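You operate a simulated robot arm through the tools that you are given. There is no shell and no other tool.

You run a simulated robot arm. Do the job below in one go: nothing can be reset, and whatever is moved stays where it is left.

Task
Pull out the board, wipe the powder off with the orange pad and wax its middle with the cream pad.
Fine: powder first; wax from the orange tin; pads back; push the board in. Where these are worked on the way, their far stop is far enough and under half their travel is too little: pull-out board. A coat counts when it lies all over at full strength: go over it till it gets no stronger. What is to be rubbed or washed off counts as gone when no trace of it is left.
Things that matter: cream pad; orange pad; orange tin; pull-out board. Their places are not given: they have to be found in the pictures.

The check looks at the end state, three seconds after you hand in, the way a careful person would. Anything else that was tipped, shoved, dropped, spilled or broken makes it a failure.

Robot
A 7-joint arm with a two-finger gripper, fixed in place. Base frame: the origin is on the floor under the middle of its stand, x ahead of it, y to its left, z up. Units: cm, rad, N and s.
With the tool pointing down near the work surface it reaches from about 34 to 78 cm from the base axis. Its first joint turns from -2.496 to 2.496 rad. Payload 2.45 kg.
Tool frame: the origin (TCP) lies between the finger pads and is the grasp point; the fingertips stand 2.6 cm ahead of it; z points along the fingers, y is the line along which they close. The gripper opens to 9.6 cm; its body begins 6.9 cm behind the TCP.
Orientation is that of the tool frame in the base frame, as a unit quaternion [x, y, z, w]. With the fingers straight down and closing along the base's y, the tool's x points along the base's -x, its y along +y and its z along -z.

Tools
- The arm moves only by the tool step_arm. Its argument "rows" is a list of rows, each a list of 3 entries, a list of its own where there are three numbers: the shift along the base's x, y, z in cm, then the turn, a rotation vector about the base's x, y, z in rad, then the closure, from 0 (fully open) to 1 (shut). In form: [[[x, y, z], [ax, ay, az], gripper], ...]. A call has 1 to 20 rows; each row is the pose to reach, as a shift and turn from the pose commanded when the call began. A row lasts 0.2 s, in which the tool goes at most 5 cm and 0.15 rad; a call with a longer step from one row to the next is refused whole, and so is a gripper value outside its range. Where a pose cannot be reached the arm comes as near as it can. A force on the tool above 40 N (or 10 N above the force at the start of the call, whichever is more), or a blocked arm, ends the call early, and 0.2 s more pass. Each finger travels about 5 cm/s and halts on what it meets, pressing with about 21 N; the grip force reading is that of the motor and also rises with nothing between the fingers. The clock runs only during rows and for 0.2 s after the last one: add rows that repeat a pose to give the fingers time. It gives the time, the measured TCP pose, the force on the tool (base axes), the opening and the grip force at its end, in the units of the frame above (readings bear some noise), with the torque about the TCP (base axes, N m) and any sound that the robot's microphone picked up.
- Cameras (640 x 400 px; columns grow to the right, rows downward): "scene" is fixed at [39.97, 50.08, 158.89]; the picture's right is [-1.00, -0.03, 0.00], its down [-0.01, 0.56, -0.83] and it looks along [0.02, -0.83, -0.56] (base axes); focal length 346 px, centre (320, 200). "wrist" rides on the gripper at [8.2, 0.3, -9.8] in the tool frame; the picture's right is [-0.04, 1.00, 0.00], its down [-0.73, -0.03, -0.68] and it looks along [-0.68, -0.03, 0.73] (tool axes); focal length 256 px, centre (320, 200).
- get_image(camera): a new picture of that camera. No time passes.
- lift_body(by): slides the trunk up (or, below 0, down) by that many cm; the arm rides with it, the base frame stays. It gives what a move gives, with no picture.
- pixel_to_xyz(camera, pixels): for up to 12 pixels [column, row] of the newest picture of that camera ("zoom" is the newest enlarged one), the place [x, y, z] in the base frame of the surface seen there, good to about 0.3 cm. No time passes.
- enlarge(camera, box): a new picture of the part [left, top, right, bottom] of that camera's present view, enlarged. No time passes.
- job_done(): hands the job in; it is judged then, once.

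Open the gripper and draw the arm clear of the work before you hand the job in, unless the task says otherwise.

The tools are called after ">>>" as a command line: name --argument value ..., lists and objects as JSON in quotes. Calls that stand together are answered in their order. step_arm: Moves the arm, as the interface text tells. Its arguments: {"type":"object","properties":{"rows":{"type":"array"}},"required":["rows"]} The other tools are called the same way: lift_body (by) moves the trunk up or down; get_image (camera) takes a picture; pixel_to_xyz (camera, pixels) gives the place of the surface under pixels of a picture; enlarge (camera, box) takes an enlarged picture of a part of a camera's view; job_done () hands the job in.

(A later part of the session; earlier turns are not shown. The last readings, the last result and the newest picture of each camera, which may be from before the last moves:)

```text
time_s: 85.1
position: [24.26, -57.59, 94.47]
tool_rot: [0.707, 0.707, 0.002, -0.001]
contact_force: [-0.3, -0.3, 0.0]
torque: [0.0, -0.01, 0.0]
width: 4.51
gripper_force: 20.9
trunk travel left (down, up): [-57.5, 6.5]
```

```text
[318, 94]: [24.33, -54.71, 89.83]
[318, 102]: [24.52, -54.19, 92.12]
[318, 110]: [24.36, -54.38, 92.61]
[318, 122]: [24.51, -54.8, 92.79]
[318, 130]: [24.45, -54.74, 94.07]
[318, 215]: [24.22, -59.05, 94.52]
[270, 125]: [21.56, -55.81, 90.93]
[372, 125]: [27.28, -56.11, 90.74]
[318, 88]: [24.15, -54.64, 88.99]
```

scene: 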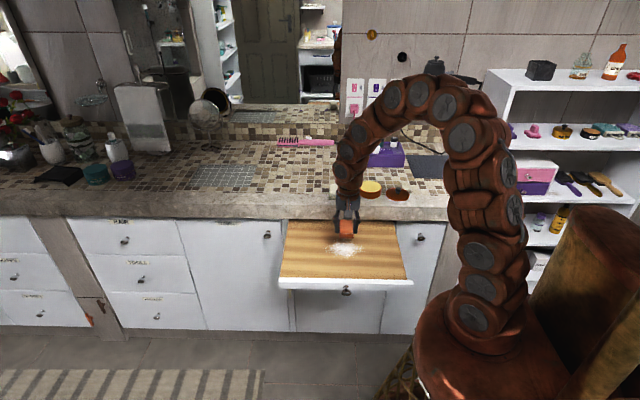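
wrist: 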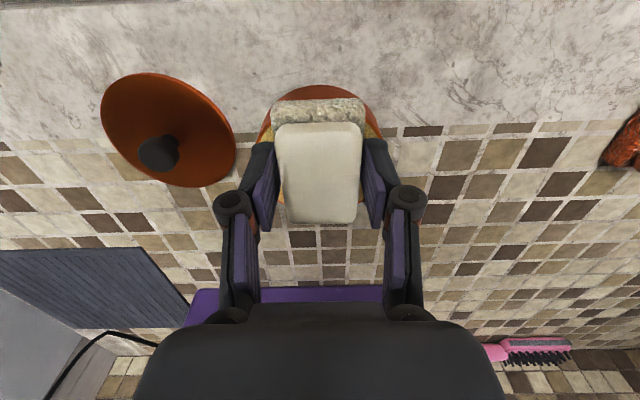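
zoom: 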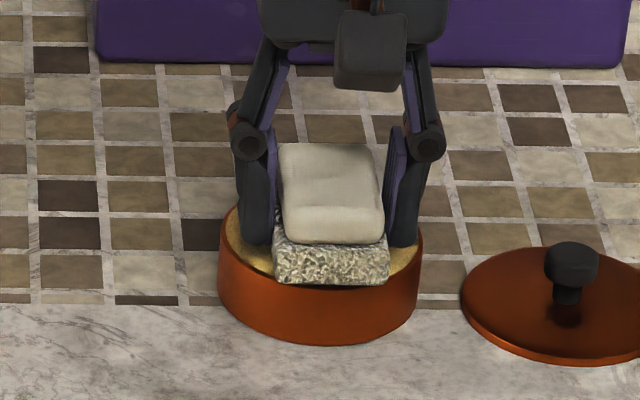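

The tin's front wall is at y≈-54.65, so its centre is near (24.2,-58.8); I must shift the pad about 1.35 cm further back. I'll do that at this height and look again.

>>> step_arm --rows '[[[0, -0.5, 0.2], [0, 0, 0], 1], [[0, -1.3, 0.2], [0, 0, 0], 1], [[0, -1.3, 0], [0, 0, 0], 1], [[0, -1.3, 0], [0, 0, 0], 1]]'

>>> enlarge --camera "scene" --box '[340, 160, 400, 205]'

>>> get_image --camera "wrist"

```text
time_s: 86.1
position: [24.39, -58.99, 94.51]
tool_rot: [0.707, 0.707, 0.003, -0.001]
contact_force: [-0.5, 0.0, -1.2]
torque: [0.01, 0.02, -0.01]
width: 4.51
gripper_force: 21.1
trunk travel left (down, up): [-57.5, 6.5]
```

```text
8.89 times, centred on (370, 182) of scene
```

zoom: 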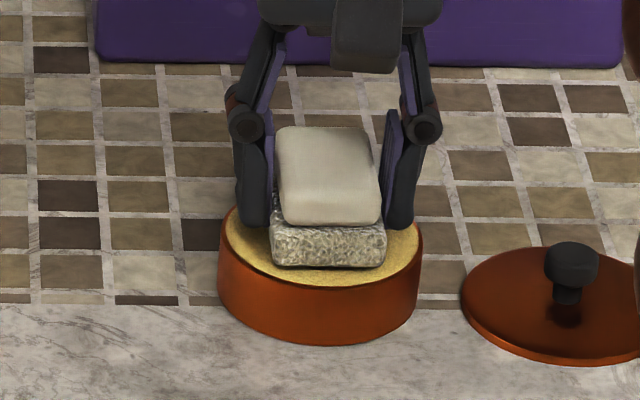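

```text
taken
```

wrist: 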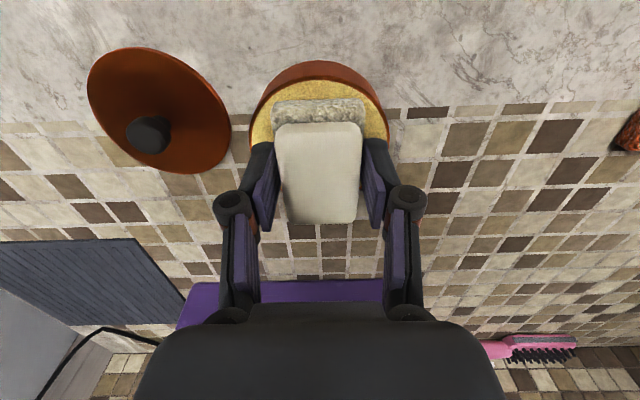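

The pad now sits inside the rim. I'll lower it in small steps onto the wax.

>>> step_arm --rows '[[[0, 0, -0.15], [0, 0, 0], 1], [[0, 0, -0.3], [0, 0, 0], 1], [[0, 0, -0.4], [0, 0, 0], 1], [[0, 0, -0.4], [0, 0, 0], 1]]'

```text
time_s: 87.1
position: [24.27, -58.87, 94.07]
tool_rot: [0.707, 0.707, 0.002, 0.0]
contact_force: [0.1, -1.6, 5.2]
torque: [-0.02, -0.02, -0.05]
width: 4.5
gripper_force: 21.5
trunk travel left (down, up): [-57.5, 6.5]
```

Contact with 5 N. I'll press slightly more and hold, with a tiny rub of 0.2 cm, then lift and check the pad.

>>> step_arm --rows '[[[0, 0, -0.05], [0, 0, 0], 1], [[0.2, 0, -0.05], [0, 0, 0], 1], [[0.2, 0.2, -0.05], [0, 0, 0], 1], [[-0.2, 0.2, -0.05], [0, 0, 0], 1], [[-0.2, -0.2, -0.05], [0, 0, 0], 1], [[0, 0, -0.05], [0, 0, 0], 1], [[0, 0, -0.05], [0, 0, 0], 1]]'

>>> enlarge --camera "scene" --box '[340, 160, 400, 205]'

```text
time_s: 88.7
position: [24.21, -58.89, 94.1]
tool_rot: [0.707, 0.707, 0.002, -0.001]
contact_force: [-2.4, -1.6, 13.3]
torque: [-0.01, 0.03, -0.01]
width: 4.5
gripper_force: 20.3
trunk travel left (down, up): [-57.5, 6.5]
```

```text
8.89 times, centred on (370, 182) of scene
```

zoom: 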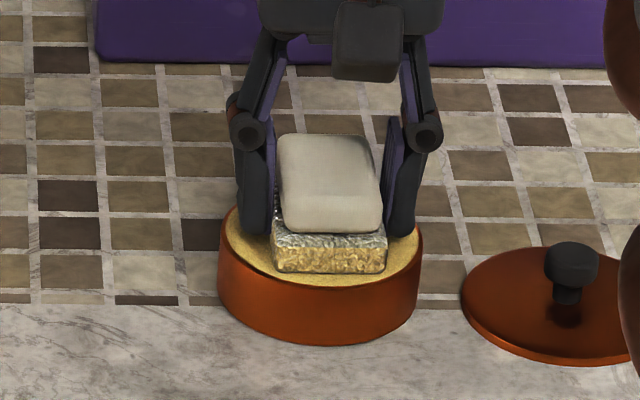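

The sponge has turned yellow: it's loaded with wax and the tin stayed put. I'll lift off and carry it over the board's middle.

>>> step_arm --rows '[[[0, 0, 0.5], [0, 0, 0], 1], [[0, 0, 1.5], [0, 0, 0], 1], [[0, 0, 3], [0, 0, 0], 1], [[0, 1.5, 4.5], [0, 0, 0], 1], [[0.5, 4, 5], [0, 0, 0], 1], [[1.5, 7, 5], [0, 0, 0], 1], [[3, 10, 5], [0, 0, 0], 1], [[4.5, 13, 4], [0, 0, 0], 1], [[6, 16, 2], [0, 0, 0], 1], [[7.5, 19, -0.5], [0, 0, 0], 1], [[9, 21.5, -3], [0, 0, 0], 1], [[9.7, 22.4, -5.5], [0, 0, 0], 1], [[9.7, 22.4, -8], [0, 0, 0], 1], [[9.7, 22.4, -9.5], [0, 0, 0], 1], [[9.7, 22.4, -9.5], [0, 0, 0], 1]]'

>>> get_image --camera "wrist"

>>> enlarge --camera "scene" --box '[280, 205, 410, 290]'

```text
time_s: 91.9
position: [34.06, -36.46, 84.47]
tool_rot: [0.707, 0.707, 0.002, 0.0]
contact_force: [0.0, -0.1, -0.4]
torque: [-0.01, -0.06, 0.03]
width: 4.5
gripper_force: 20.6
trunk travel left (down, up): [-57.5, 6.5]
```

```text
taken
```

wrist: 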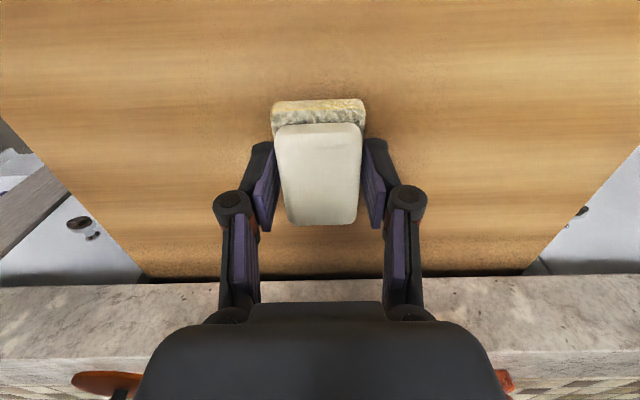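

```text
4.71 times, centred on (345, 248) of scene
```

zoom: 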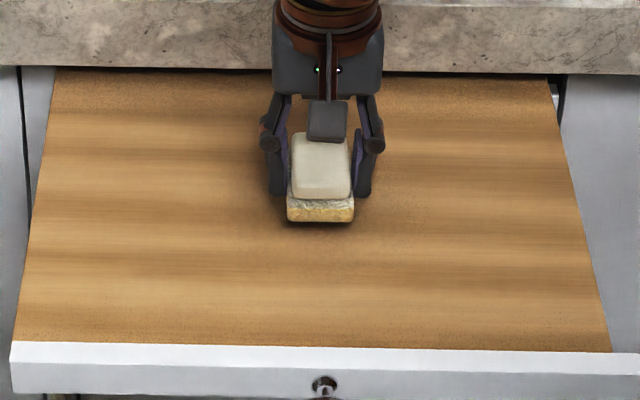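

Now I'll lower to contact on the board (about 1 cm more) in small steps.

>>> step_arm --rows '[[[0, 0, -0.5], [0, 0, 0], 1], [[0, 0, -0.9], [0, 0, 0], 1], [[0, 0, -1.1], [0, 0, 0], 1], [[0, 0, -1.2], [0, 0, 0], 1], [[0, 0, -1.2], [0, 0, 0], 1]]'

```text
time_s: 93.1
position: [34.08, -36.41, 83.28]
tool_rot: [0.707, 0.707, 0.002, -0.001]
contact_force: [-0.2, 0.0, 3.0]
torque: [-0.03, 0.01, 0.02]
width: 4.53
gripper_force: 21.5
trunk travel left (down, up): [-57.5, 6.5]
```

Touching with 3 N. I'll press a little more and sweep along x through the middle to see the coat form.

>>> step_arm --rows '[[[0, 0, -0.06], [0, 0, 0], 1], [[1.5, 0, -0.06], [0, 0, 0], 1], [[3, 0, -0.06], [0, 0, 0], 1], [[4.5, 0, -0.06], [0, 0, 0], 1], [[6, 0, -0.06], [0, 0, 0], 1], [[4.5, 0, -0.06], [0, 0, 0], 1], [[3, 0, -0.06], [0, 0, 0], 1], [[1.5, 0, -0.06], [0, 0, 0], 1], [[0, 0, -0.06], [0, 0, 0], 1], [[-1.5, 0, -0.06], [0, 0, 0], 1], [[-3, 0, -0.06], [0, 0, 0], 1], [[-4.5, 0, -0.06], [0, 0, 0], 1], [[-6, 0, -0.06], [0, 0, 0], 1], [[-6, 0, -0.06], [0, 0, 0], 1]]'

>>> get_image --camera "wrist"

>>> enlarge --camera "scene" --box '[280, 205, 410, 290]'

```text
time_s: 96.1
position: [28.07, -36.61, 83.35]
tool_rot: [0.706, 0.708, 0.002, -0.001]
contact_force: [6.6, -0.1, 16.7]
torque: [0.03, -0.16, 0.0]
width: 4.51
gripper_force: 20.6
trunk travel left (down, up): [-57.5, 6.5]
```

```text
taken
```

wrist: 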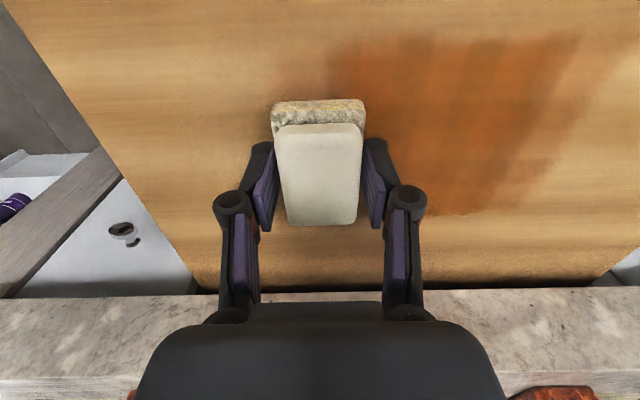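

```text
4.71 times, centred on (345, 248) of scene
```

zoom: 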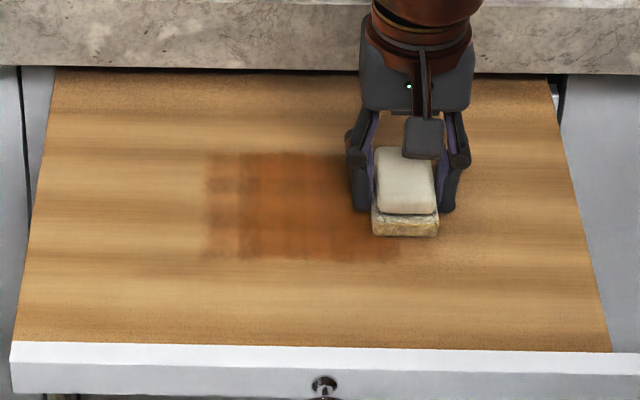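

The wax shows as a reddish coat. I'll measure its extents to learn the footprint.

>>> pixel_to_xyz --camera "zoom" --pixels '[[205, 205], [300, 153], [300, 260], [360, 155], [400, 262], [240, 155], [240, 258], [300, 205]]'

>>> enlarge --camera "wrist" --box '[240, 10, 640, 240]'

```text
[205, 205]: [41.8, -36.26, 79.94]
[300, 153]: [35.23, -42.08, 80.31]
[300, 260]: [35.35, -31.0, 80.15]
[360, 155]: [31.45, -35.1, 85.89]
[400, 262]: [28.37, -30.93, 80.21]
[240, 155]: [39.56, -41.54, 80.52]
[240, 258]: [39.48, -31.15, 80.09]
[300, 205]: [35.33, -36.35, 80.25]
```

```text
1.60 times, centred on (440, 125) of wrist
```

zoom: 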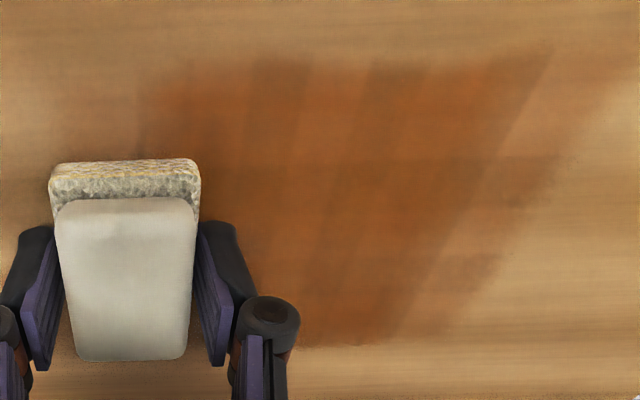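

The coat covers y −42…−31 along the stroke (the same span as the powder), weaker at its ends. I'll do another back-and-forth pass over x 26.5–41.5 and compare.

>>> step_arm --rows '[[[-1.5, 0, 0.02], [0, 0, 0], 1], [[0, 0, 0.02], [0, 0, 0], 1], [[1.5, 0, 0.02], [0, 0, 0], 1], [[3, 0, 0.02], [0, 0, 0], 1], [[4.5, 0, 0.02], [0, 0, 0], 1], [[6, 0, 0.02], [0, 0, 0], 1], [[7.5, 0, 0.02], [0, 0, 0], 1], [[9, 0, 0.02], [0, 0, 0], 1], [[10.5, 0, 0.02], [0, 0, 0], 1], [[12, 0, 0.02], [0, 0, 0], 1], [[13.5, 0, 0.02], [0, 0, 0], 1], [[13.5, 0, 0.02], [0, 0, 0], 1]]'

>>> enlarge --camera "scene" --box '[280, 205, 410, 290]'

>>> get_image --camera "wrist"

```text
time_s: 98.7
position: [41.47, -36.45, 83.25]
tool_rot: [0.707, 0.707, 0.001, -0.001]
contact_force: [-8.5, 2.1, 16.4]
torque: [0.0, 0.26, -0.05]
width: 4.53
gripper_force: 20.9
trunk travel left (down, up): [-57.5, 6.5]
```

```text
4.71 times, centred on (345, 248) of scene
```

zoom: 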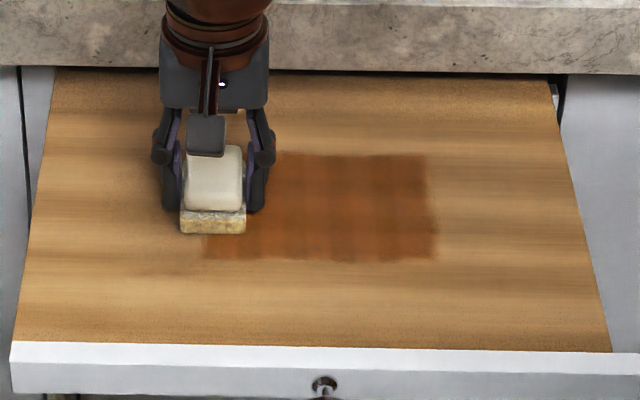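

```text
taken
```

wrist: 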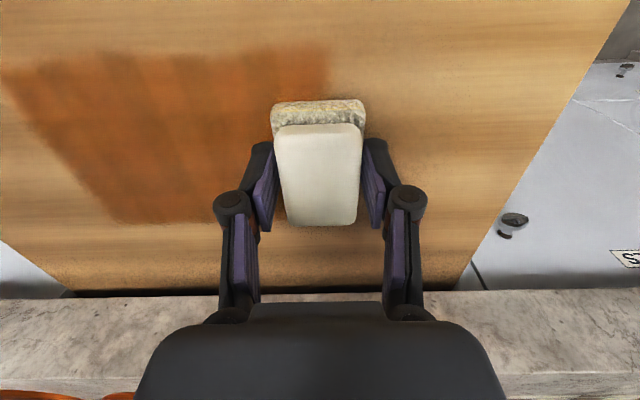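

The coat fills a rectangle of about x 26–42, y −42…−31. I'll go over the rear strip (y≈−39.3) and front strip (y≈−33.3) as well.

>>> step_arm --rows '[[[0, -1.5, 0.03], [0, 0, 0], 1], [[0, -3, 0.03], [0, 0, 0], 1], [[-2, -3, 0.03], [0, 0, 0], 1], [[-4, -3, 0.03], [0, 0, 0], 1], [[-6, -3, 0.03], [0, 0, 0], 1], [[-8, -3, 0.03], [0, 0, 0], 1], [[-10, -3, 0.03], [0, 0, 0], 1], [[-12, -3, 0.03], [0, 0, 0], 1], [[-14, -3, 0.03], [0, 0, 0], 1], [[-15, -3, 0.03], [0, 0, 0], 1], [[-15, -1.5, 0.03], [0, 0, 0], 1], [[-15, 0, 0.03], [0, 0, 0], 1], [[-15, 1.5, 0.03], [0, 0, 0], 1], [[-15, 3, 0.03], [0, 0, 0], 1], [[-13, 3, 0.03], [0, 0, 0], 1], [[-11, 3, 0.03], [0, 0, 0], 1], [[-9, 3, 0.03], [0, 0, 0], 1], [[-7, 3, 0.03], [0, 0, 0], 1], [[-5, 3, 0.03], [0, 0, 0], 1], [[-3, 3, 0.03], [0, 0, 0], 1]]'

>>> step_arm --rows '[[[2, 0, 0], [0, 0, 0], 1], [[3, 0, 0], [0, 0, 0], 1], [[3, 0, 1.5], [0, 0, 0], 1], [[5, 0, 3.5], [0, 0, 0], 1], [[8, 0, 5.5], [0, 0, 0], 1], [[10, 0, 7], [0, 0, 0], 1], [[10, 0, 7], [0, 0, 0], 1]]'

>>> enlarge --camera "scene" --box '[280, 205, 410, 290]'

>>> get_image --camera "wrist"

```text
time_s: 102.9
position: [38.57, -33.52, 83.33]
tool_rot: [0.707, 0.707, 0.002, -0.001]
contact_force: [-1.5, -0.3, 6.5]
torque: [0.0, 0.07, -0.01]
width: 4.49
gripper_force: 21.0
trunk travel left (down, up): [-57.5, 6.5]
```

```text
time_s: 104.5
position: [48.6, -33.5, 90.16]
tool_rot: [0.707, 0.707, 0.002, -0.002]
contact_force: [-0.6, -0.7, -0.7]
torque: [-0.02, 0.02, -0.02]
width: 4.53
gripper_force: 21.0
trunk travel left (down, up): [-57.5, 6.5]
```

```text
4.71 times, centred on (345, 248) of scene
```

zoom: 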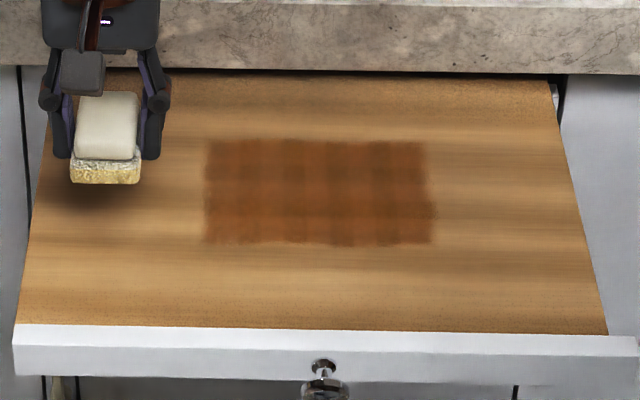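

```text
taken
```

wrist: 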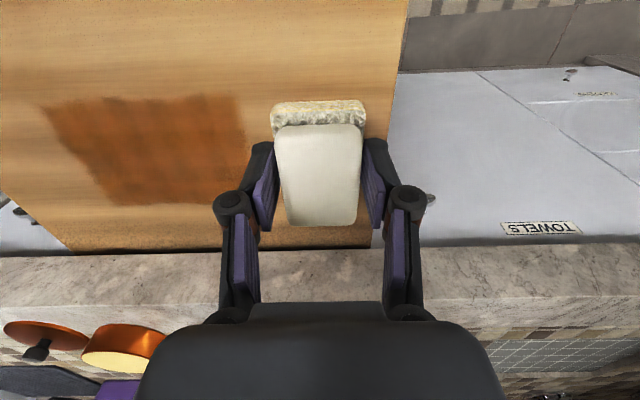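

The y-moves dragged the board in by ~2 cm (its front edge is now at zoom row 325), which is harmless. I'll look closely at the coat's evenness.

>>> enlarge --camera "scene" --box '[315, 225, 375, 262]'

>>> enlarge --camera "wrist" --box '[30, 80, 270, 220]'

>>> get_image --camera "scene"

>>> pixel_to_xyz --camera "scene" --pixels '[[323, 234], [323, 257], [368, 234], [370, 257], [345, 245], [320, 275]]'

```text
10.67 times, centred on (345, 244) of scene
```

zoom: 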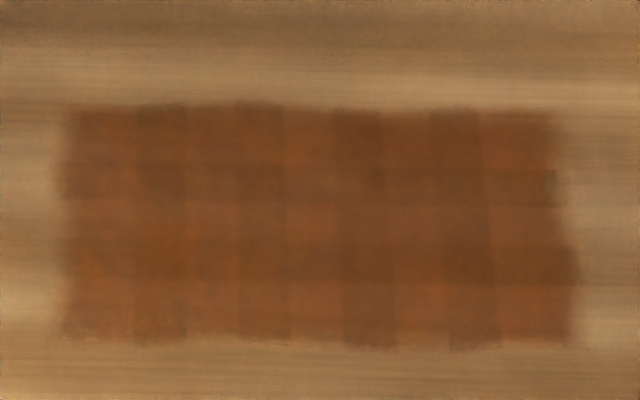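

```text
2.67 times, centred on (150, 150) of wrist
```

zoom: 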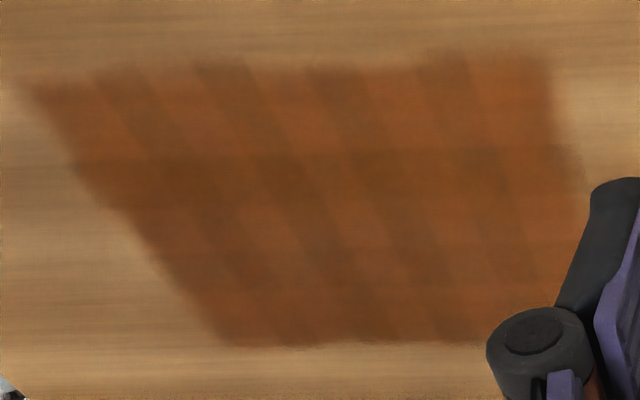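

```text
taken
```

scene: 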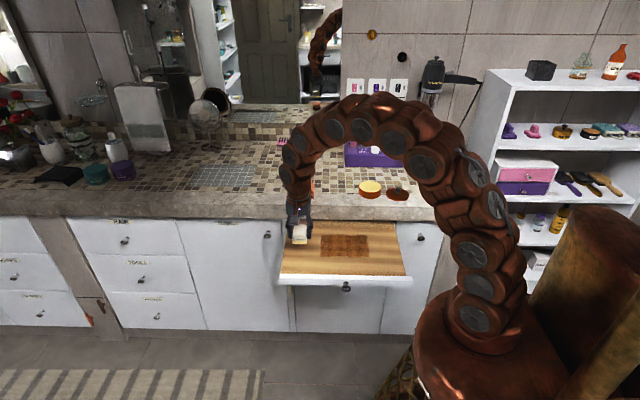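

```text
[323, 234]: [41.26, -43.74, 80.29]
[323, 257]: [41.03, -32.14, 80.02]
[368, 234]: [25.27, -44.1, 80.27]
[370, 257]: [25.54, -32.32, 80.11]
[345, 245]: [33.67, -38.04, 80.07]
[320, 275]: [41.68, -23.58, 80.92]
```

The patch looks like a 5×3 grid of overlapping coats, fairly even. I'll go over it again in three strips without dragging in y, lifting between strips, to see whether it gets stronger.

>>> step_arm --rows '[[[-2, -2.5, 0], [0, 0, 0], 1], [[-4, -5, -2], [0, 0, 0], 1], [[-6, -8, -4.5], [0, 0, 0], 1], [[-6, -8, -6.6], [0, 0, 0], 1], [[-6, -8, -7.02], [0, 0, 0], 1], [[-8, -8, -7.02], [0, 0, 0], 1], [[-10, -8, -7.02], [0, 0, 0], 1], [[-12, -8, -7.02], [0, 0, 0], 1], [[-14, -8, -7.02], [0, 0, 0], 1], [[-16, -8, -7.02], [0, 0, 0], 1], [[-18, -8, -7.02], [0, 0, 0], 1], [[-20, -8, -7.02], [0, 0, 0], 1], [[-22, -8, -7.02], [0, 0, 0], 1], [[-23.5, -8, -7.02], [0, 0, 0], 1], [[-23.5, -8, -6.4], [0, 0, 0], 1], [[-23.5, -4.6, -6.4], [0, 0, 0], 1], [[-23.5, -4.6, -7.02], [0, 0, 0], 1]]'

>>> step_arm --rows '[[[2, 0, 0], [0, 0, 0], 1], [[4, 0, 0], [0, 0, 0], 1], [[6, 0, 0], [0, 0, 0], 1], [[8, 0, 0], [0, 0, 0], 1], [[10, 0, 0], [0, 0, 0], 1], [[12, 0, 0], [0, 0, 0], 1], [[14, 0, 0], [0, 0, 0], 1], [[16, 0, 0], [0, 0, 0], 1], [[17.5, 0, 0], [0, 0, 0], 1]]'

>>> enlarge --camera "scene" --box '[280, 205, 410, 290]'

```text
time_s: 108.1
position: [25.03, -38.1, 83.29]
tool_rot: [0.706, 0.708, 0.002, 0.0]
contact_force: [-0.3, -0.5, -0.7]
torque: [0.0, -0.02, -0.05]
width: 4.5
gripper_force: 21.2
trunk travel left (down, up): [-57.5, 6.5]
```

```text
time_s: 110.1
position: [42.51, -38.11, 83.32]
tool_rot: [0.708, 0.706, 0.002, 0.0]
contact_force: [-1.1, -1.1, 6.4]
torque: [0.04, 0.11, -0.02]
width: 4.52
gripper_force: 20.9
trunk travel left (down, up): [-57.5, 6.5]
```

```text
4.71 times, centred on (345, 248) of scene
```

zoom: 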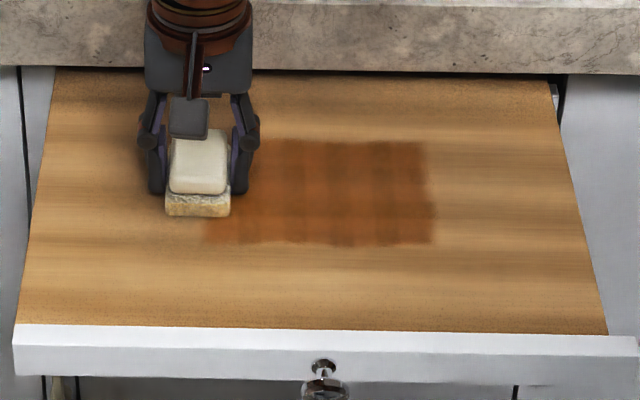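

Contact at the x=25 end was very light. I'll do the front strip pressing 0.05 cm more, and then repeat the middle strip back at that pressure.

>>> step_arm --rows '[[[0, 0, 0.6], [0, 0, 0], 1], [[0, 3.4, 0.6], [0, 0, 0], 1], [[0, 3.4, -0.04], [0, 0, 0], 1], [[-2, 3.4, -0.04], [0, 0, 0], 1], [[-4, 3.4, -0.05], [0, 0, 0], 1], [[-6, 3.4, -0.05], [0, 0, 0], 1], [[-8, 3.4, -0.06], [0, 0, 0], 1], [[-10, 3.4, -0.06], [0, 0, 0], 1], [[-12, 3.4, -0.07], [0, 0, 0], 1], [[-14, 3.4, -0.07], [0, 0, 0], 1], [[-16, 3.4, -0.08], [0, 0, 0], 1], [[-17.5, 3.4, -0.08], [0, 0, 0], 1]]'

>>> step_arm --rows '[[[0, 0, 0.6], [0, 0, 0], 1], [[0, -3.4, 0.6], [0, 0, 0], 1], [[0, -3.4, -0.02], [0, 0, 0], 1], [[2, -3.4, -0.02], [0, 0, 0], 1], [[4, -3.4, -0.01], [0, 0, 0], 1], [[6, -3.4, -0.01], [0, 0, 0], 1], [[8, -3.4, 0], [0, 0, 0], 1], [[10, -3.4, 0], [0, 0, 0], 1], [[12, -3.4, 0.01], [0, 0, 0], 1], [[14, -3.4, 0.01], [0, 0, 0], 1], [[16, -3.4, 0.02], [0, 0, 0], 1], [[17.5, -3.4, 0.02], [0, 0, 0], 1], [[17.5, -3.4, 0.6], [0, 0, 0], 1], [[17.5, -7, 0.6], [0, 0, 0], 1], [[17.5, -7, 0], [0, 0, 0], 1]]'

>>> step_arm --rows '[[[-2, 0, -0.01], [0, 0, 0], 1], [[-4, 0, -0.01], [0, 0, 0], 1], [[-6, 0, -0.02], [0, 0, 0], 1], [[-8, 0, -0.02], [0, 0, 0], 1], [[-10, 0, -0.03], [0, 0, 0], 1], [[-12, 0, -0.03], [0, 0, 0], 1], [[-14, 0, -0.04], [0, 0, 0], 1], [[-16, 0, -0.04], [0, 0, 0], 1], [[-17.5, 0, -0.05], [0, 0, 0], 1], [[-17.5, 0, 1], [0, 0, 0], 1], [[-17.5, 0, 3.5], [0, 0, 0], 1], [[-14, -2, 6], [0, 0, 0], 1], [[-10, -3, 7], [0, 0, 0], 1], [[-10, -3, 7], [0, 0, 0], 1]]'

>>> enlarge --camera "scene" --box '[280, 205, 410, 290]'

>>> get_image --camera "wrist"

```text
time_s: 112.7
position: [24.94, -34.75, 83.13]
tool_rot: [0.706, 0.708, 0.001, -0.001]
contact_force: [7.3, 0.6, 21.4]
torque: [0.15, -0.28, -0.03]
width: 4.51
gripper_force: 20.6
trunk travel left (down, up): [-57.5, 6.5]
```

```text
time_s: 115.9
position: [42.47, -41.68, 83.09]
tool_rot: [0.707, 0.707, 0.002, -0.002]
contact_force: [0.4, -0.2, -1.4]
torque: [-0.02, 0.03, 0.0]
width: 4.48
gripper_force: 20.9
trunk travel left (down, up): [-57.5, 6.5]
```

```text
time_s: 118.9
position: [32.49, -44.62, 90.27]
tool_rot: [0.707, 0.707, 0.001, -0.001]
contact_force: [0.2, 0.8, -0.3]
torque: [-0.04, -0.02, 0.01]
width: 4.49
gripper_force: 20.6
trunk travel left (down, up): [-57.5, 6.5]
```

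```text
4.71 times, centred on (345, 248) of scene
```

zoom: 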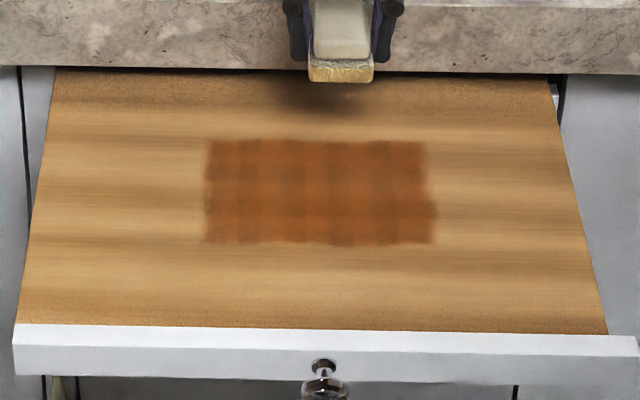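

```text
taken
```

wrist: 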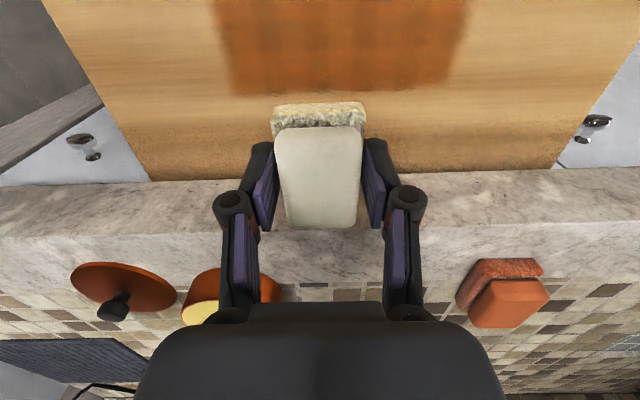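

I'll enlarge the patch with the same box as before to compare strength.

>>> enlarge --camera "scene" --box '[315, 225, 375, 262]'

```text
10.67 times, centred on (345, 244) of scene
```

zoom: 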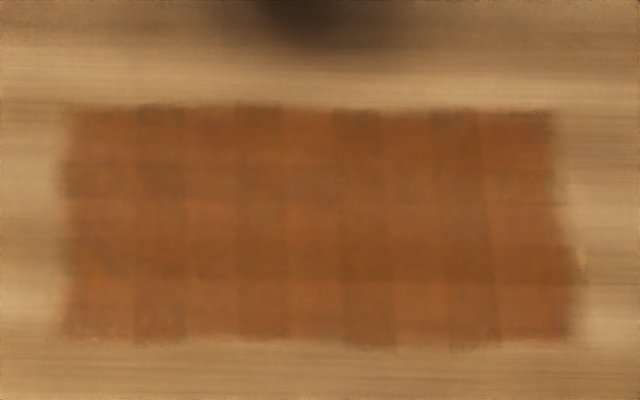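

The coat looks the same as before the extra passes. I'll zoom on the left and right halves to compare the end tiles with the middle.

>>> enlarge --camera "scene" --box '[318, 230, 348, 262]'

>>> enlarge --camera "scene" --box '[345, 230, 375, 262]'

>>> enlarge --camera "wrist" --box '[200, 0, 480, 130]'

```text
12.50 times, centred on (333, 246) of scene
```

zoom: 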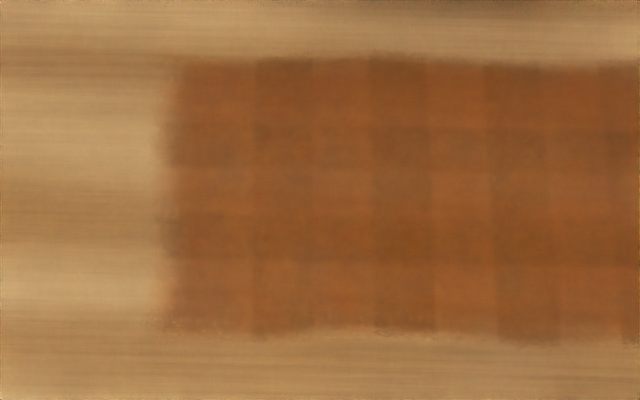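

```text
12.50 times, centred on (360, 246) of scene
```

zoom: 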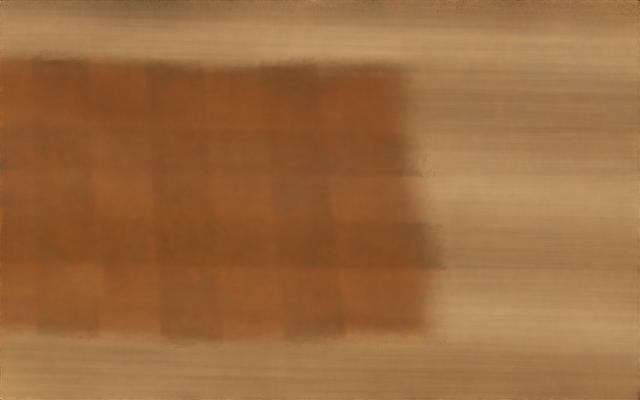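

```text
2.29 times, centred on (340, 65) of wrist
```

zoom: 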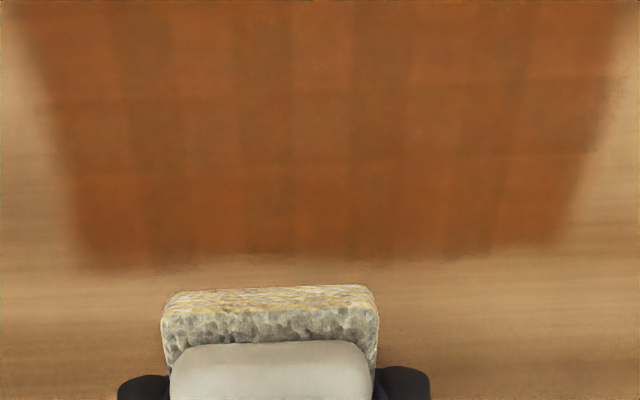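

The coat is even, but the sponge looks less yellow, so to be certain it is not just running dry I'll re-dip once and go over it again. First I carry the pad up and back over the tin.

>>> step_arm --rows '[[[0, 0, 2.5], [0, 0, 0], 1], [[0, 0, 5.5], [0, 0, 0], 1], [[-1, -2, 8], [0, 0, 0], 1], [[-2.5, -5, 8.7], [0, 0, 0], 1], [[-4, -8, 8.7], [0, 0, 0], 1], [[-5.5, -10.5, 8.7], [0, 0, 0], 1], [[-7, -12.8, 8.7], [0, 0, 0], 1], [[-8.2, -14.3, 8.7], [0, 0, 0], 1], [[-8.2, -14.3, 7], [0, 0, 0], 1], [[-8.2, -14.3, 5.2], [0, 0, 0], 1], [[-8.2, -14.3, 4.2], [0, 0, 0], 1], [[-8.2, -14.3, 4.2], [0, 0, 0], 1]]'

>>> enlarge --camera "scene" --box '[340, 160, 400, 205]'

>>> get_image --camera "wrist"

```text
time_s: 121.5
position: [24.44, -58.99, 94.37]
tool_rot: [0.707, 0.708, 0.003, -0.002]
contact_force: [-0.3, 1.3, 0.7]
torque: [0.01, 0.02, -0.03]
width: 4.49
gripper_force: 21.2
trunk travel left (down, up): [-57.5, 6.5]
```

```text
8.89 times, centred on (370, 182) of scene
```

zoom: 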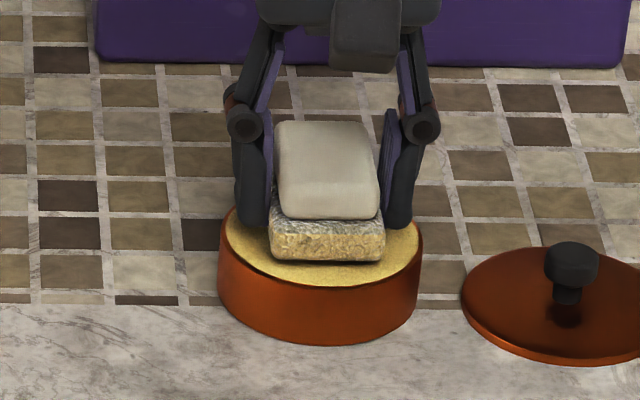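

```text
taken
```

wrist: 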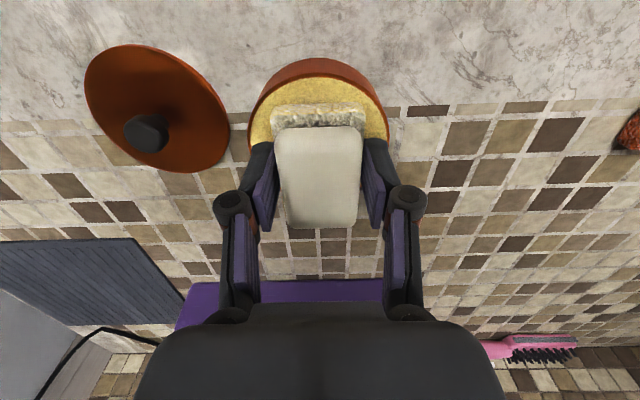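

The pad is again centred above the wax. I'll lower it gently to contact.

>>> step_arm --rows '[[[0, 0, -0.2], [0, 0, 0], 1], [[0, 0, -0.35], [0, 0, 0], 1], [[0, 0, -0.45], [0, 0, 0], 1], [[0, 0, -0.5], [0, 0, 0], 1], [[0, 0, -0.5], [0, 0, 0], 1]]'

```text
time_s: 122.7
position: [24.37, -59.04, 93.83]
tool_rot: [0.707, 0.708, 0.002, -0.001]
contact_force: [-0.4, -1.3, 3.0]
torque: [-0.02, -0.01, 0.0]
width: 4.49
gripper_force: 21.5
trunk travel left (down, up): [-57.5, 6.5]
```

Contact at 3 N. I'll press slightly with a tiny rub, hold, and lift again.

>>> step_arm --rows '[[[0, 0, -0.05], [0, 0, 0], 1], [[0.15, 0, -0.05], [0, 0, 0], 1], [[-0.15, 0, -0.05], [0, 0, 0], 1], [[0, 0, -0.05], [0, 0, 0], 1], [[0, 0, -0.05], [0, 0, 0], 1], [[0, 0, 0.6], [0, 0, 0], 1], [[0, 0, 2], [0, 0, 0], 1], [[0, 0, 4], [0, 0, 0], 1], [[0, 1.5, 5.5], [0, 0, 0], 1], [[0, 4, 6], [0, 0, 0], 1], [[0, 4, 6], [0, 0, 0], 1]]'

>>> enlarge --camera "scene" --box '[320, 150, 410, 210]'

```text
time_s: 125.1
position: [24.16, -54.82, 99.87]
tool_rot: [0.707, 0.707, 0.002, -0.003]
contact_force: [0.3, 0.5, -0.5]
torque: [-0.02, 0.0, -0.02]
width: 4.51
gripper_force: 20.9
trunk travel left (down, up): [-57.5, 6.5]
```

```text
6.67 times, centred on (365, 180) of scene
```

zoom: 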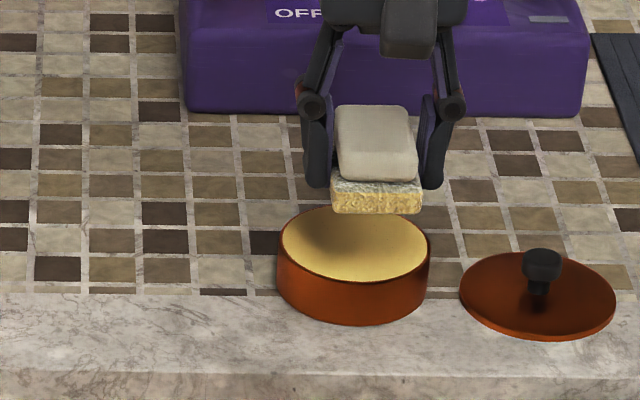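

The sponge is bright yellow again and the tin is unmoved. I'll carry the pad to the rear strip's start at (25.2,-41.7) and lower to just above the board.

>>> step_arm --rows '[[[0, 3, 0], [0, 0, 0], 1], [[0, 6, 0], [0, 0, 0], 1], [[0.5, 9, -1], [0, 0, 0], 1], [[1, 12, -3], [0, 0, 0], 1], [[1, 13.1, -6], [0, 0, 0], 1], [[1, 13.1, -9.5], [0, 0, 0], 1], [[1, 13.1, -13], [0, 0, 0], 1], [[1, 13.1, -15.5], [0, 0, 0], 1], [[1, 13.1, -16.3], [0, 0, 0], 1], [[1, 13.1, -16.6], [0, 0, 0], 1], [[1, 13.1, -16.6], [0, 0, 0], 1]]'

```text
time_s: 127.5
position: [25.39, -41.87, 83.17]
tool_rot: [0.707, 0.707, 0.002, -0.001]
contact_force: [-0.5, 0.9, 0.3]
torque: [-0.01, 0.02, 0.02]
width: 4.49
gripper_force: 20.8
trunk travel left (down, up): [-57.5, 6.5]
```

Just above contact at z 83.17. I'll lower another 0.15 cm to feel the press.

>>> step_arm --rows '[[[0, 0, -0.08], [0, 0, 0], 1], [[0, 0, -0.15], [0, 0, 0], 1], [[0, 0, -0.15], [0, 0, 0], 1]]'

```text
time_s: 128.3
position: [25.31, -41.99, 83.16]
tool_rot: [0.707, 0.707, 0.002, -0.001]
contact_force: [0.1, 0.2, 6.7]
torque: [-0.06, 0.0, 0.0]
width: 4.5
gripper_force: 20.5
trunk travel left (down, up): [-57.5, 6.5]
```

Pressing with ~7 N. I'll sweep the rear strip, then the middle strip back, lifting between.

>>> step_arm --rows '[[[2, 0, 0], [0, 0, 0], 1], [[4, 0, 0], [0, 0, 0], 1], [[6, 0, 0.01], [0, 0, 0], 1], [[8, 0, 0.01], [0, 0, 0], 1], [[10, 0, 0.02], [0, 0, 0], 1], [[12, 0, 0.02], [0, 0, 0], 1], [[14, 0, 0.03], [0, 0, 0], 1], [[16, 0, 0.03], [0, 0, 0], 1], [[17.3, 0, 0.03], [0, 0, 0], 1], [[17.3, 0, 0.03], [0, 0, 0], 1]]'

>>> step_arm --rows '[[[0, 0, 0.6], [0, 0, 0], 1], [[0, 3.7, 0.6], [0, 0, 0], 1], [[0, 3.7, 0], [0, 0, 0], 1], [[-2, 3.7, 0], [0, 0, 0], 1], [[-4, 3.7, 0], [0, 0, 0], 1], [[-6, 3.7, -0.01], [0, 0, 0], 1], [[-8, 3.7, -0.01], [0, 0, 0], 1], [[-10, 3.7, -0.02], [0, 0, 0], 1], [[-12, 3.7, -0.02], [0, 0, 0], 1], [[-14, 3.7, -0.03], [0, 0, 0], 1], [[-16, 3.7, -0.03], [0, 0, 0], 1], [[-17.3, 3.7, -0.03], [0, 0, 0], 1], [[-17.3, 3.7, -0.03], [0, 0, 0], 1]]'

>>> step_arm --rows '[[[0, 0, 0.6], [0, 0, 0], 1], [[0, 3.7, 0.6], [0, 0, 0], 1], [[0, 3.7, 0], [0, 0, 0], 1], [[2, 3.7, 0], [0, 0, 0], 1], [[4, 3.7, 0], [0, 0, 0], 1], [[6, 3.7, 0.01], [0, 0, 0], 1], [[8, 3.7, 0.01], [0, 0, 0], 1], [[10, 3.7, 0.02], [0, 0, 0], 1], [[12, 3.7, 0.02], [0, 0, 0], 1], [[14, 3.7, 0.03], [0, 0, 0], 1], [[16, 3.7, 0.03], [0, 0, 0], 1], [[17.3, 3.7, 0.03], [0, 0, 0], 1], [[17.3, 3.7, 0.03], [0, 0, 0], 1]]'

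>>> enlarge --camera "scene" --box '[280, 205, 410, 290]'

```text
time_s: 130.5
position: [42.6, -41.78, 83.21]
tool_rot: [0.708, 0.707, 0.002, -0.002]
contact_force: [-2.6, 0.9, 4.3]
torque: [-0.01, 0.08, 0.0]
width: 4.48
gripper_force: 20.6
trunk travel left (down, up): [-57.5, 6.5]
```

```text
time_s: 133.3
position: [25.38, -38.3, 83.21]
tool_rot: [0.707, 0.707, 0.001, -0.001]
contact_force: [2.8, 0.3, 7.9]
torque: [-0.01, -0.03, 0.01]
width: 4.53
gripper_force: 20.8
trunk travel left (down, up): [-57.5, 6.5]
```

```text
time_s: 136.1
position: [42.6, -34.48, 83.19]
tool_rot: [0.707, 0.708, 0.002, -0.002]
contact_force: [0.3, -0.8, -0.9]
torque: [0.01, 0.02, 0.02]
width: 4.53
gripper_force: 21.0
trunk travel left (down, up): [-57.5, 6.5]
```

```text
4.71 times, centred on (345, 248) of scene
```

zoom: 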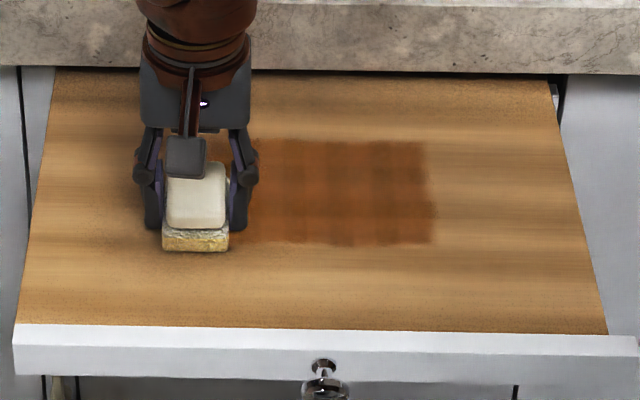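

Contact was lost at the front strip's far end, so I'll repeat that strip back with a little more press, then lift and compare.

>>> step_arm --rows '[[[0, 0, -0.08], [0, 0, 0], 1], [[-2, 0, -0.08], [0, 0, 0], 1], [[-4, 0, -0.08], [0, 0, 0], 1], [[-6, 0, -0.08], [0, 0, 0], 1], [[-8, 0, -0.08], [0, 0, 0], 1], [[-10, 0, -0.08], [0, 0, 0], 1], [[-12, 0, -0.08], [0, 0, 0], 1], [[-14, 0, -0.08], [0, 0, 0], 1], [[-16, 0, -0.08], [0, 0, 0], 1], [[-17.3, 0, -0.08], [0, 0, 0], 1], [[-17.3, 0, -0.08], [0, 0, 0], 1]]'

>>> step_arm --rows '[[[0, 0, 1.5], [0, 0, 0], 1], [[0, -2, 5], [0, 0, 0], 1], [[3, -5, 8], [0, 0, 0], 1], [[7, -7, 9], [0, 0, 0], 1], [[11, -9, 9], [0, 0, 0], 1], [[12, -10, 9], [0, 0, 0], 1], [[12, -10, 9], [0, 0, 0], 1]]'

>>> enlarge --camera "scene" --box '[315, 225, 375, 262]'

>>> get_image --camera "wrist"

>>> get_image --camera "scene"

```text
time_s: 138.5
position: [25.21, -34.49, 83.1]
tool_rot: [0.706, 0.708, 0.001, -0.001]
contact_force: [3.8, -0.2, 12.7]
torque: [0.02, -0.06, 0.02]
width: 4.51
gripper_force: 20.9
trunk travel left (down, up): [-57.5, 6.5]
```

```text
refused: row 3 steps farther than a row can; nothing moved
```

```text
10.67 times, centred on (345, 244) of scene
```

zoom: 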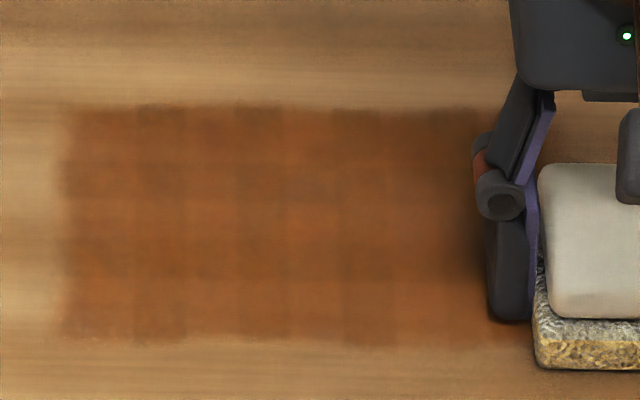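

```text
taken
```

wrist: 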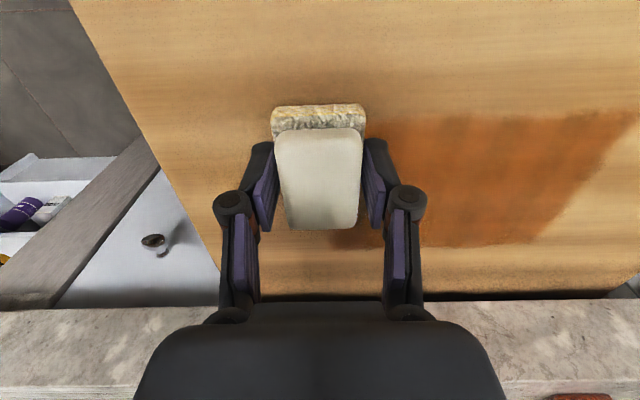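

```text
taken
```

scene: 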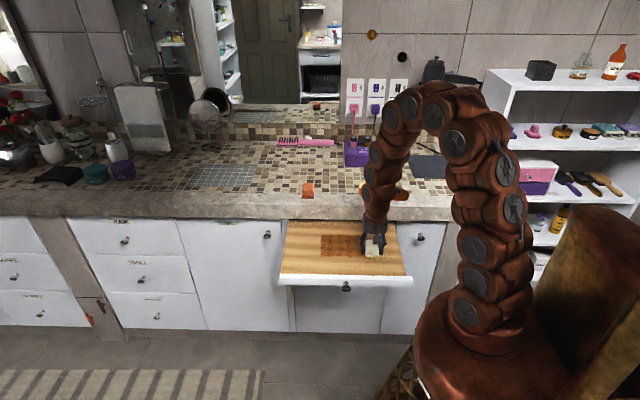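

The lift call was refused; the coat remains even and unchanged in strength. I'll lift with shorter steps and move toward the cream pad's place at (37.2,-56.9).

>>> step_arm --rows '[[[0, 0, 1.5], [0, 0, 0], 1], [[0, 0, 4.5], [0, 0, 0], 1], [[1.5, -1, 7.5], [0, 0, 0], 1], [[4, -2.5, 10], [0, 0, 0], 1], [[6.5, -4.5, 12.5], [0, 0, 0], 1], [[9, -7, 14], [0, 0, 0], 1], [[11, -10, 14], [0, 0, 0], 1], [[12, -13, 14], [0, 0, 0], 1], [[12, -16, 14], [0, 0, 0], 1], [[12, -19, 14], [0, 0, 0], 1], [[12, -21.5, 13], [0, 0, 0], 1], [[12, -22.4, 11.5], [0, 0, 0], 1], [[12, -22.4, 11.5], [0, 0, 0], 1]]'

>>> get_image --camera "wrist"

>>> enlarge --camera "scene" --box '[315, 225, 375, 262]'

>>> enlarge --camera "scene" --box '[270, 150, 370, 210]'

```text
time_s: 141.3
position: [37.26, -57.0, 94.76]
tool_rot: [0.707, 0.708, 0.001, -0.001]
contact_force: [-0.8, 0.1, -0.3]
torque: [0.0, 0.01, -0.01]
width: 4.52
gripper_force: 20.8
trunk travel left (down, up): [-57.5, 6.5]
```

```text
taken
```

wrist: 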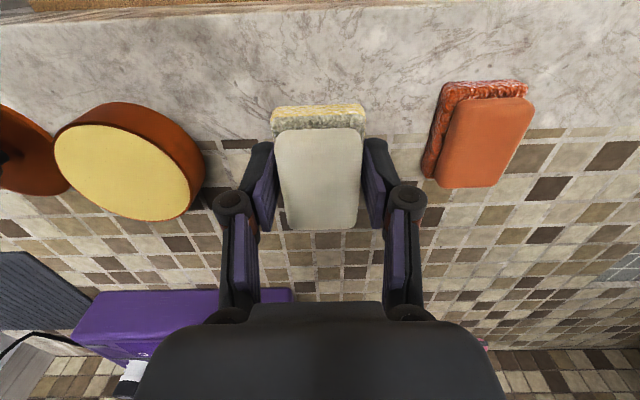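

```text
10.67 times, centred on (345, 244) of scene
```

zoom: 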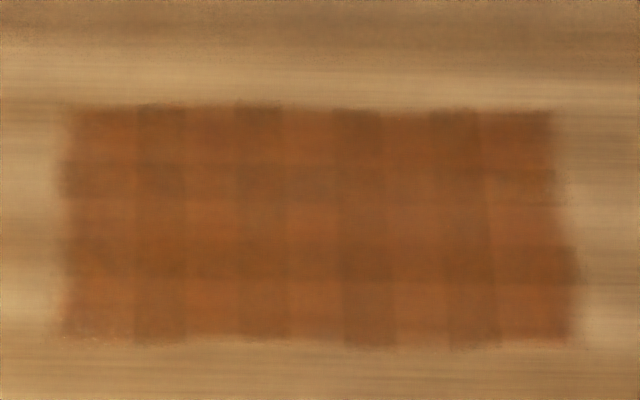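

```text
6.40 times, centred on (320, 180) of scene
```

zoom: 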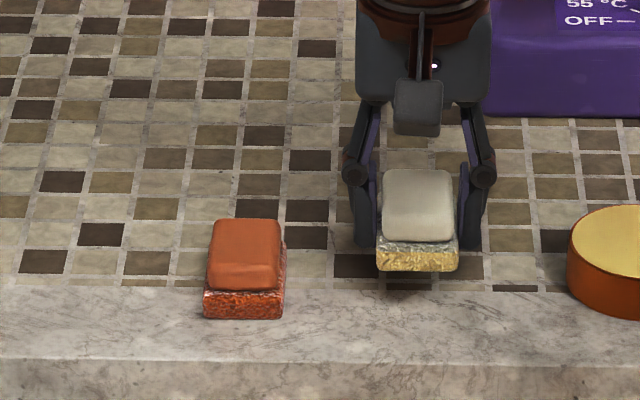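

The coat is unchanged after re-dipping and going over it, so it's at full strength. I'll lower the cream pad at its place.

>>> step_arm --rows '[[[-0.03, 0.1, -1.5], [0, 0, 0], 1], [[-0.03, 0.1, -2.6], [0, 0, 0], 1], [[-0.03, 0.1, -3.3], [0, 0, 0], 1], [[-0.03, 0.1, -3.6], [0, 0, 0], 1], [[-0.03, 0.1, -3.7], [0, 0, 0], 1], [[-0.03, 0.1, -3.7], [0, 0, 0], 1]]'

>>> enlarge --camera "scene" --box '[270, 150, 370, 210]'

```text
time_s: 142.7
position: [37.3, -56.82, 91.13]
tool_rot: [0.706, 0.708, 0.002, 0.0]
contact_force: [1.5, -1.4, 2.8]
torque: [-0.04, -0.01, 0.02]
width: 4.51
gripper_force: 21.0
trunk travel left (down, up): [-57.5, 6.5]
```

```text
6.40 times, centred on (320, 180) of scene
```

zoom: 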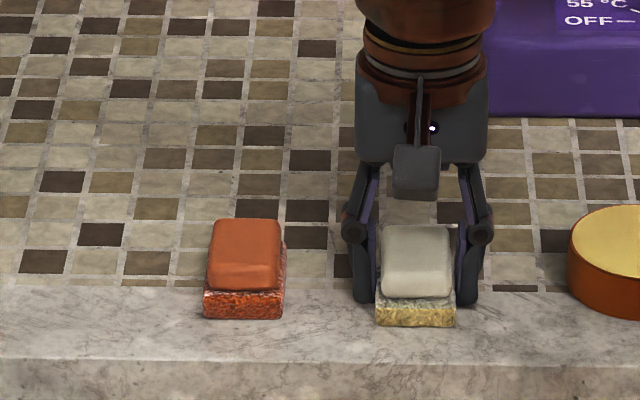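

The cream pad touches down (2.8 N) exactly at its original spot in the picture (376–456, 327). I'll open the fingers and rise.

>>> step_arm --rows '[[[0, 0, -0.03], [0, 0, 0], 1], [[0, 0, -0.03], [0, 0, 0], 0.8], [[0, 0, -0.03], [0, 0, 0], 0.5], [[0, 0, -0.03], [0, 0, 0], 0.25], [[0, 0, -0.03], [0, 0, 0], 0.2], [[0, 0, -0.03], [0, 0, 0], 0.2], [[0, 0, 0.5], [0, 0, 0], 0.2], [[0, 0, 2], [0, 0, 0], 0.2], [[0, 0, 4], [0, 0, 0], 0.2], [[0, 1, 7], [0, 0, 0], 0.2], [[0, 4, 9], [0, 0, 0], 0.2], [[0, 8, 10], [0, 0, 0], 0.2], [[0, 8, 10], [0, 0, 0], 0.2]]'

>>> enlarge --camera "scene" --box '[270, 150, 420, 240]'

>>> get_image --camera "wrist"

>>> get_image --camera "scene"

```text
time_s: 145.5
position: [37.2, -48.8, 100.84]
tool_rot: [0.707, 0.707, 0.001, 0.0]
contact_force: [0.2, -0.1, 1.5]
torque: [0.0, 0.02, -0.04]
width: 7.71
gripper_force: 0.0
trunk travel left (down, up): [-57.5, 6.5]
```

```text
4.27 times, centred on (345, 195) of scene
```

zoom: 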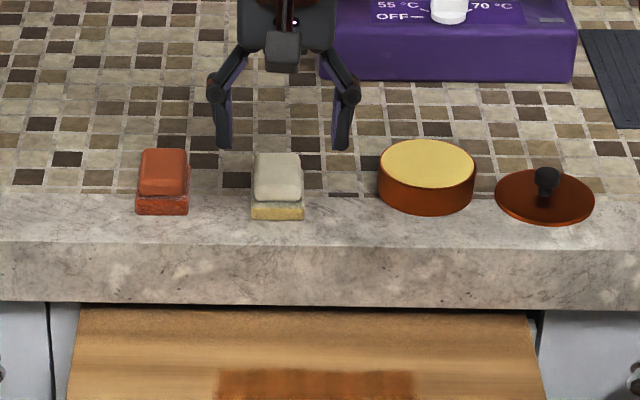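

```text
taken
```

wrist: 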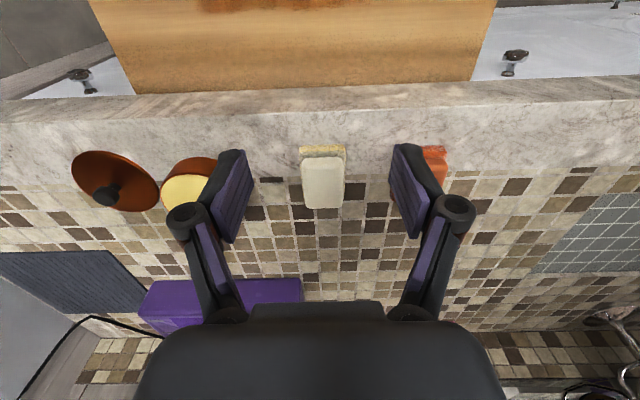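

```text
taken
```

scene: 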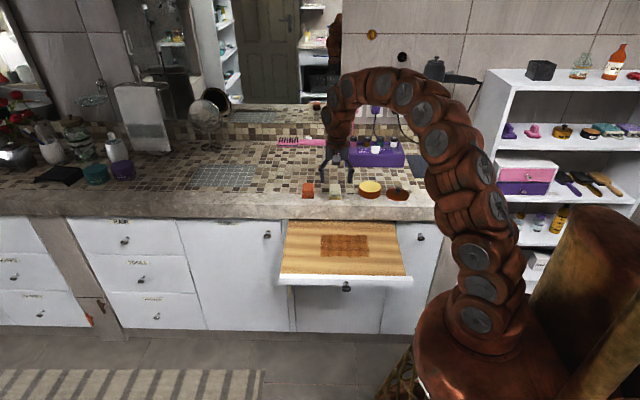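

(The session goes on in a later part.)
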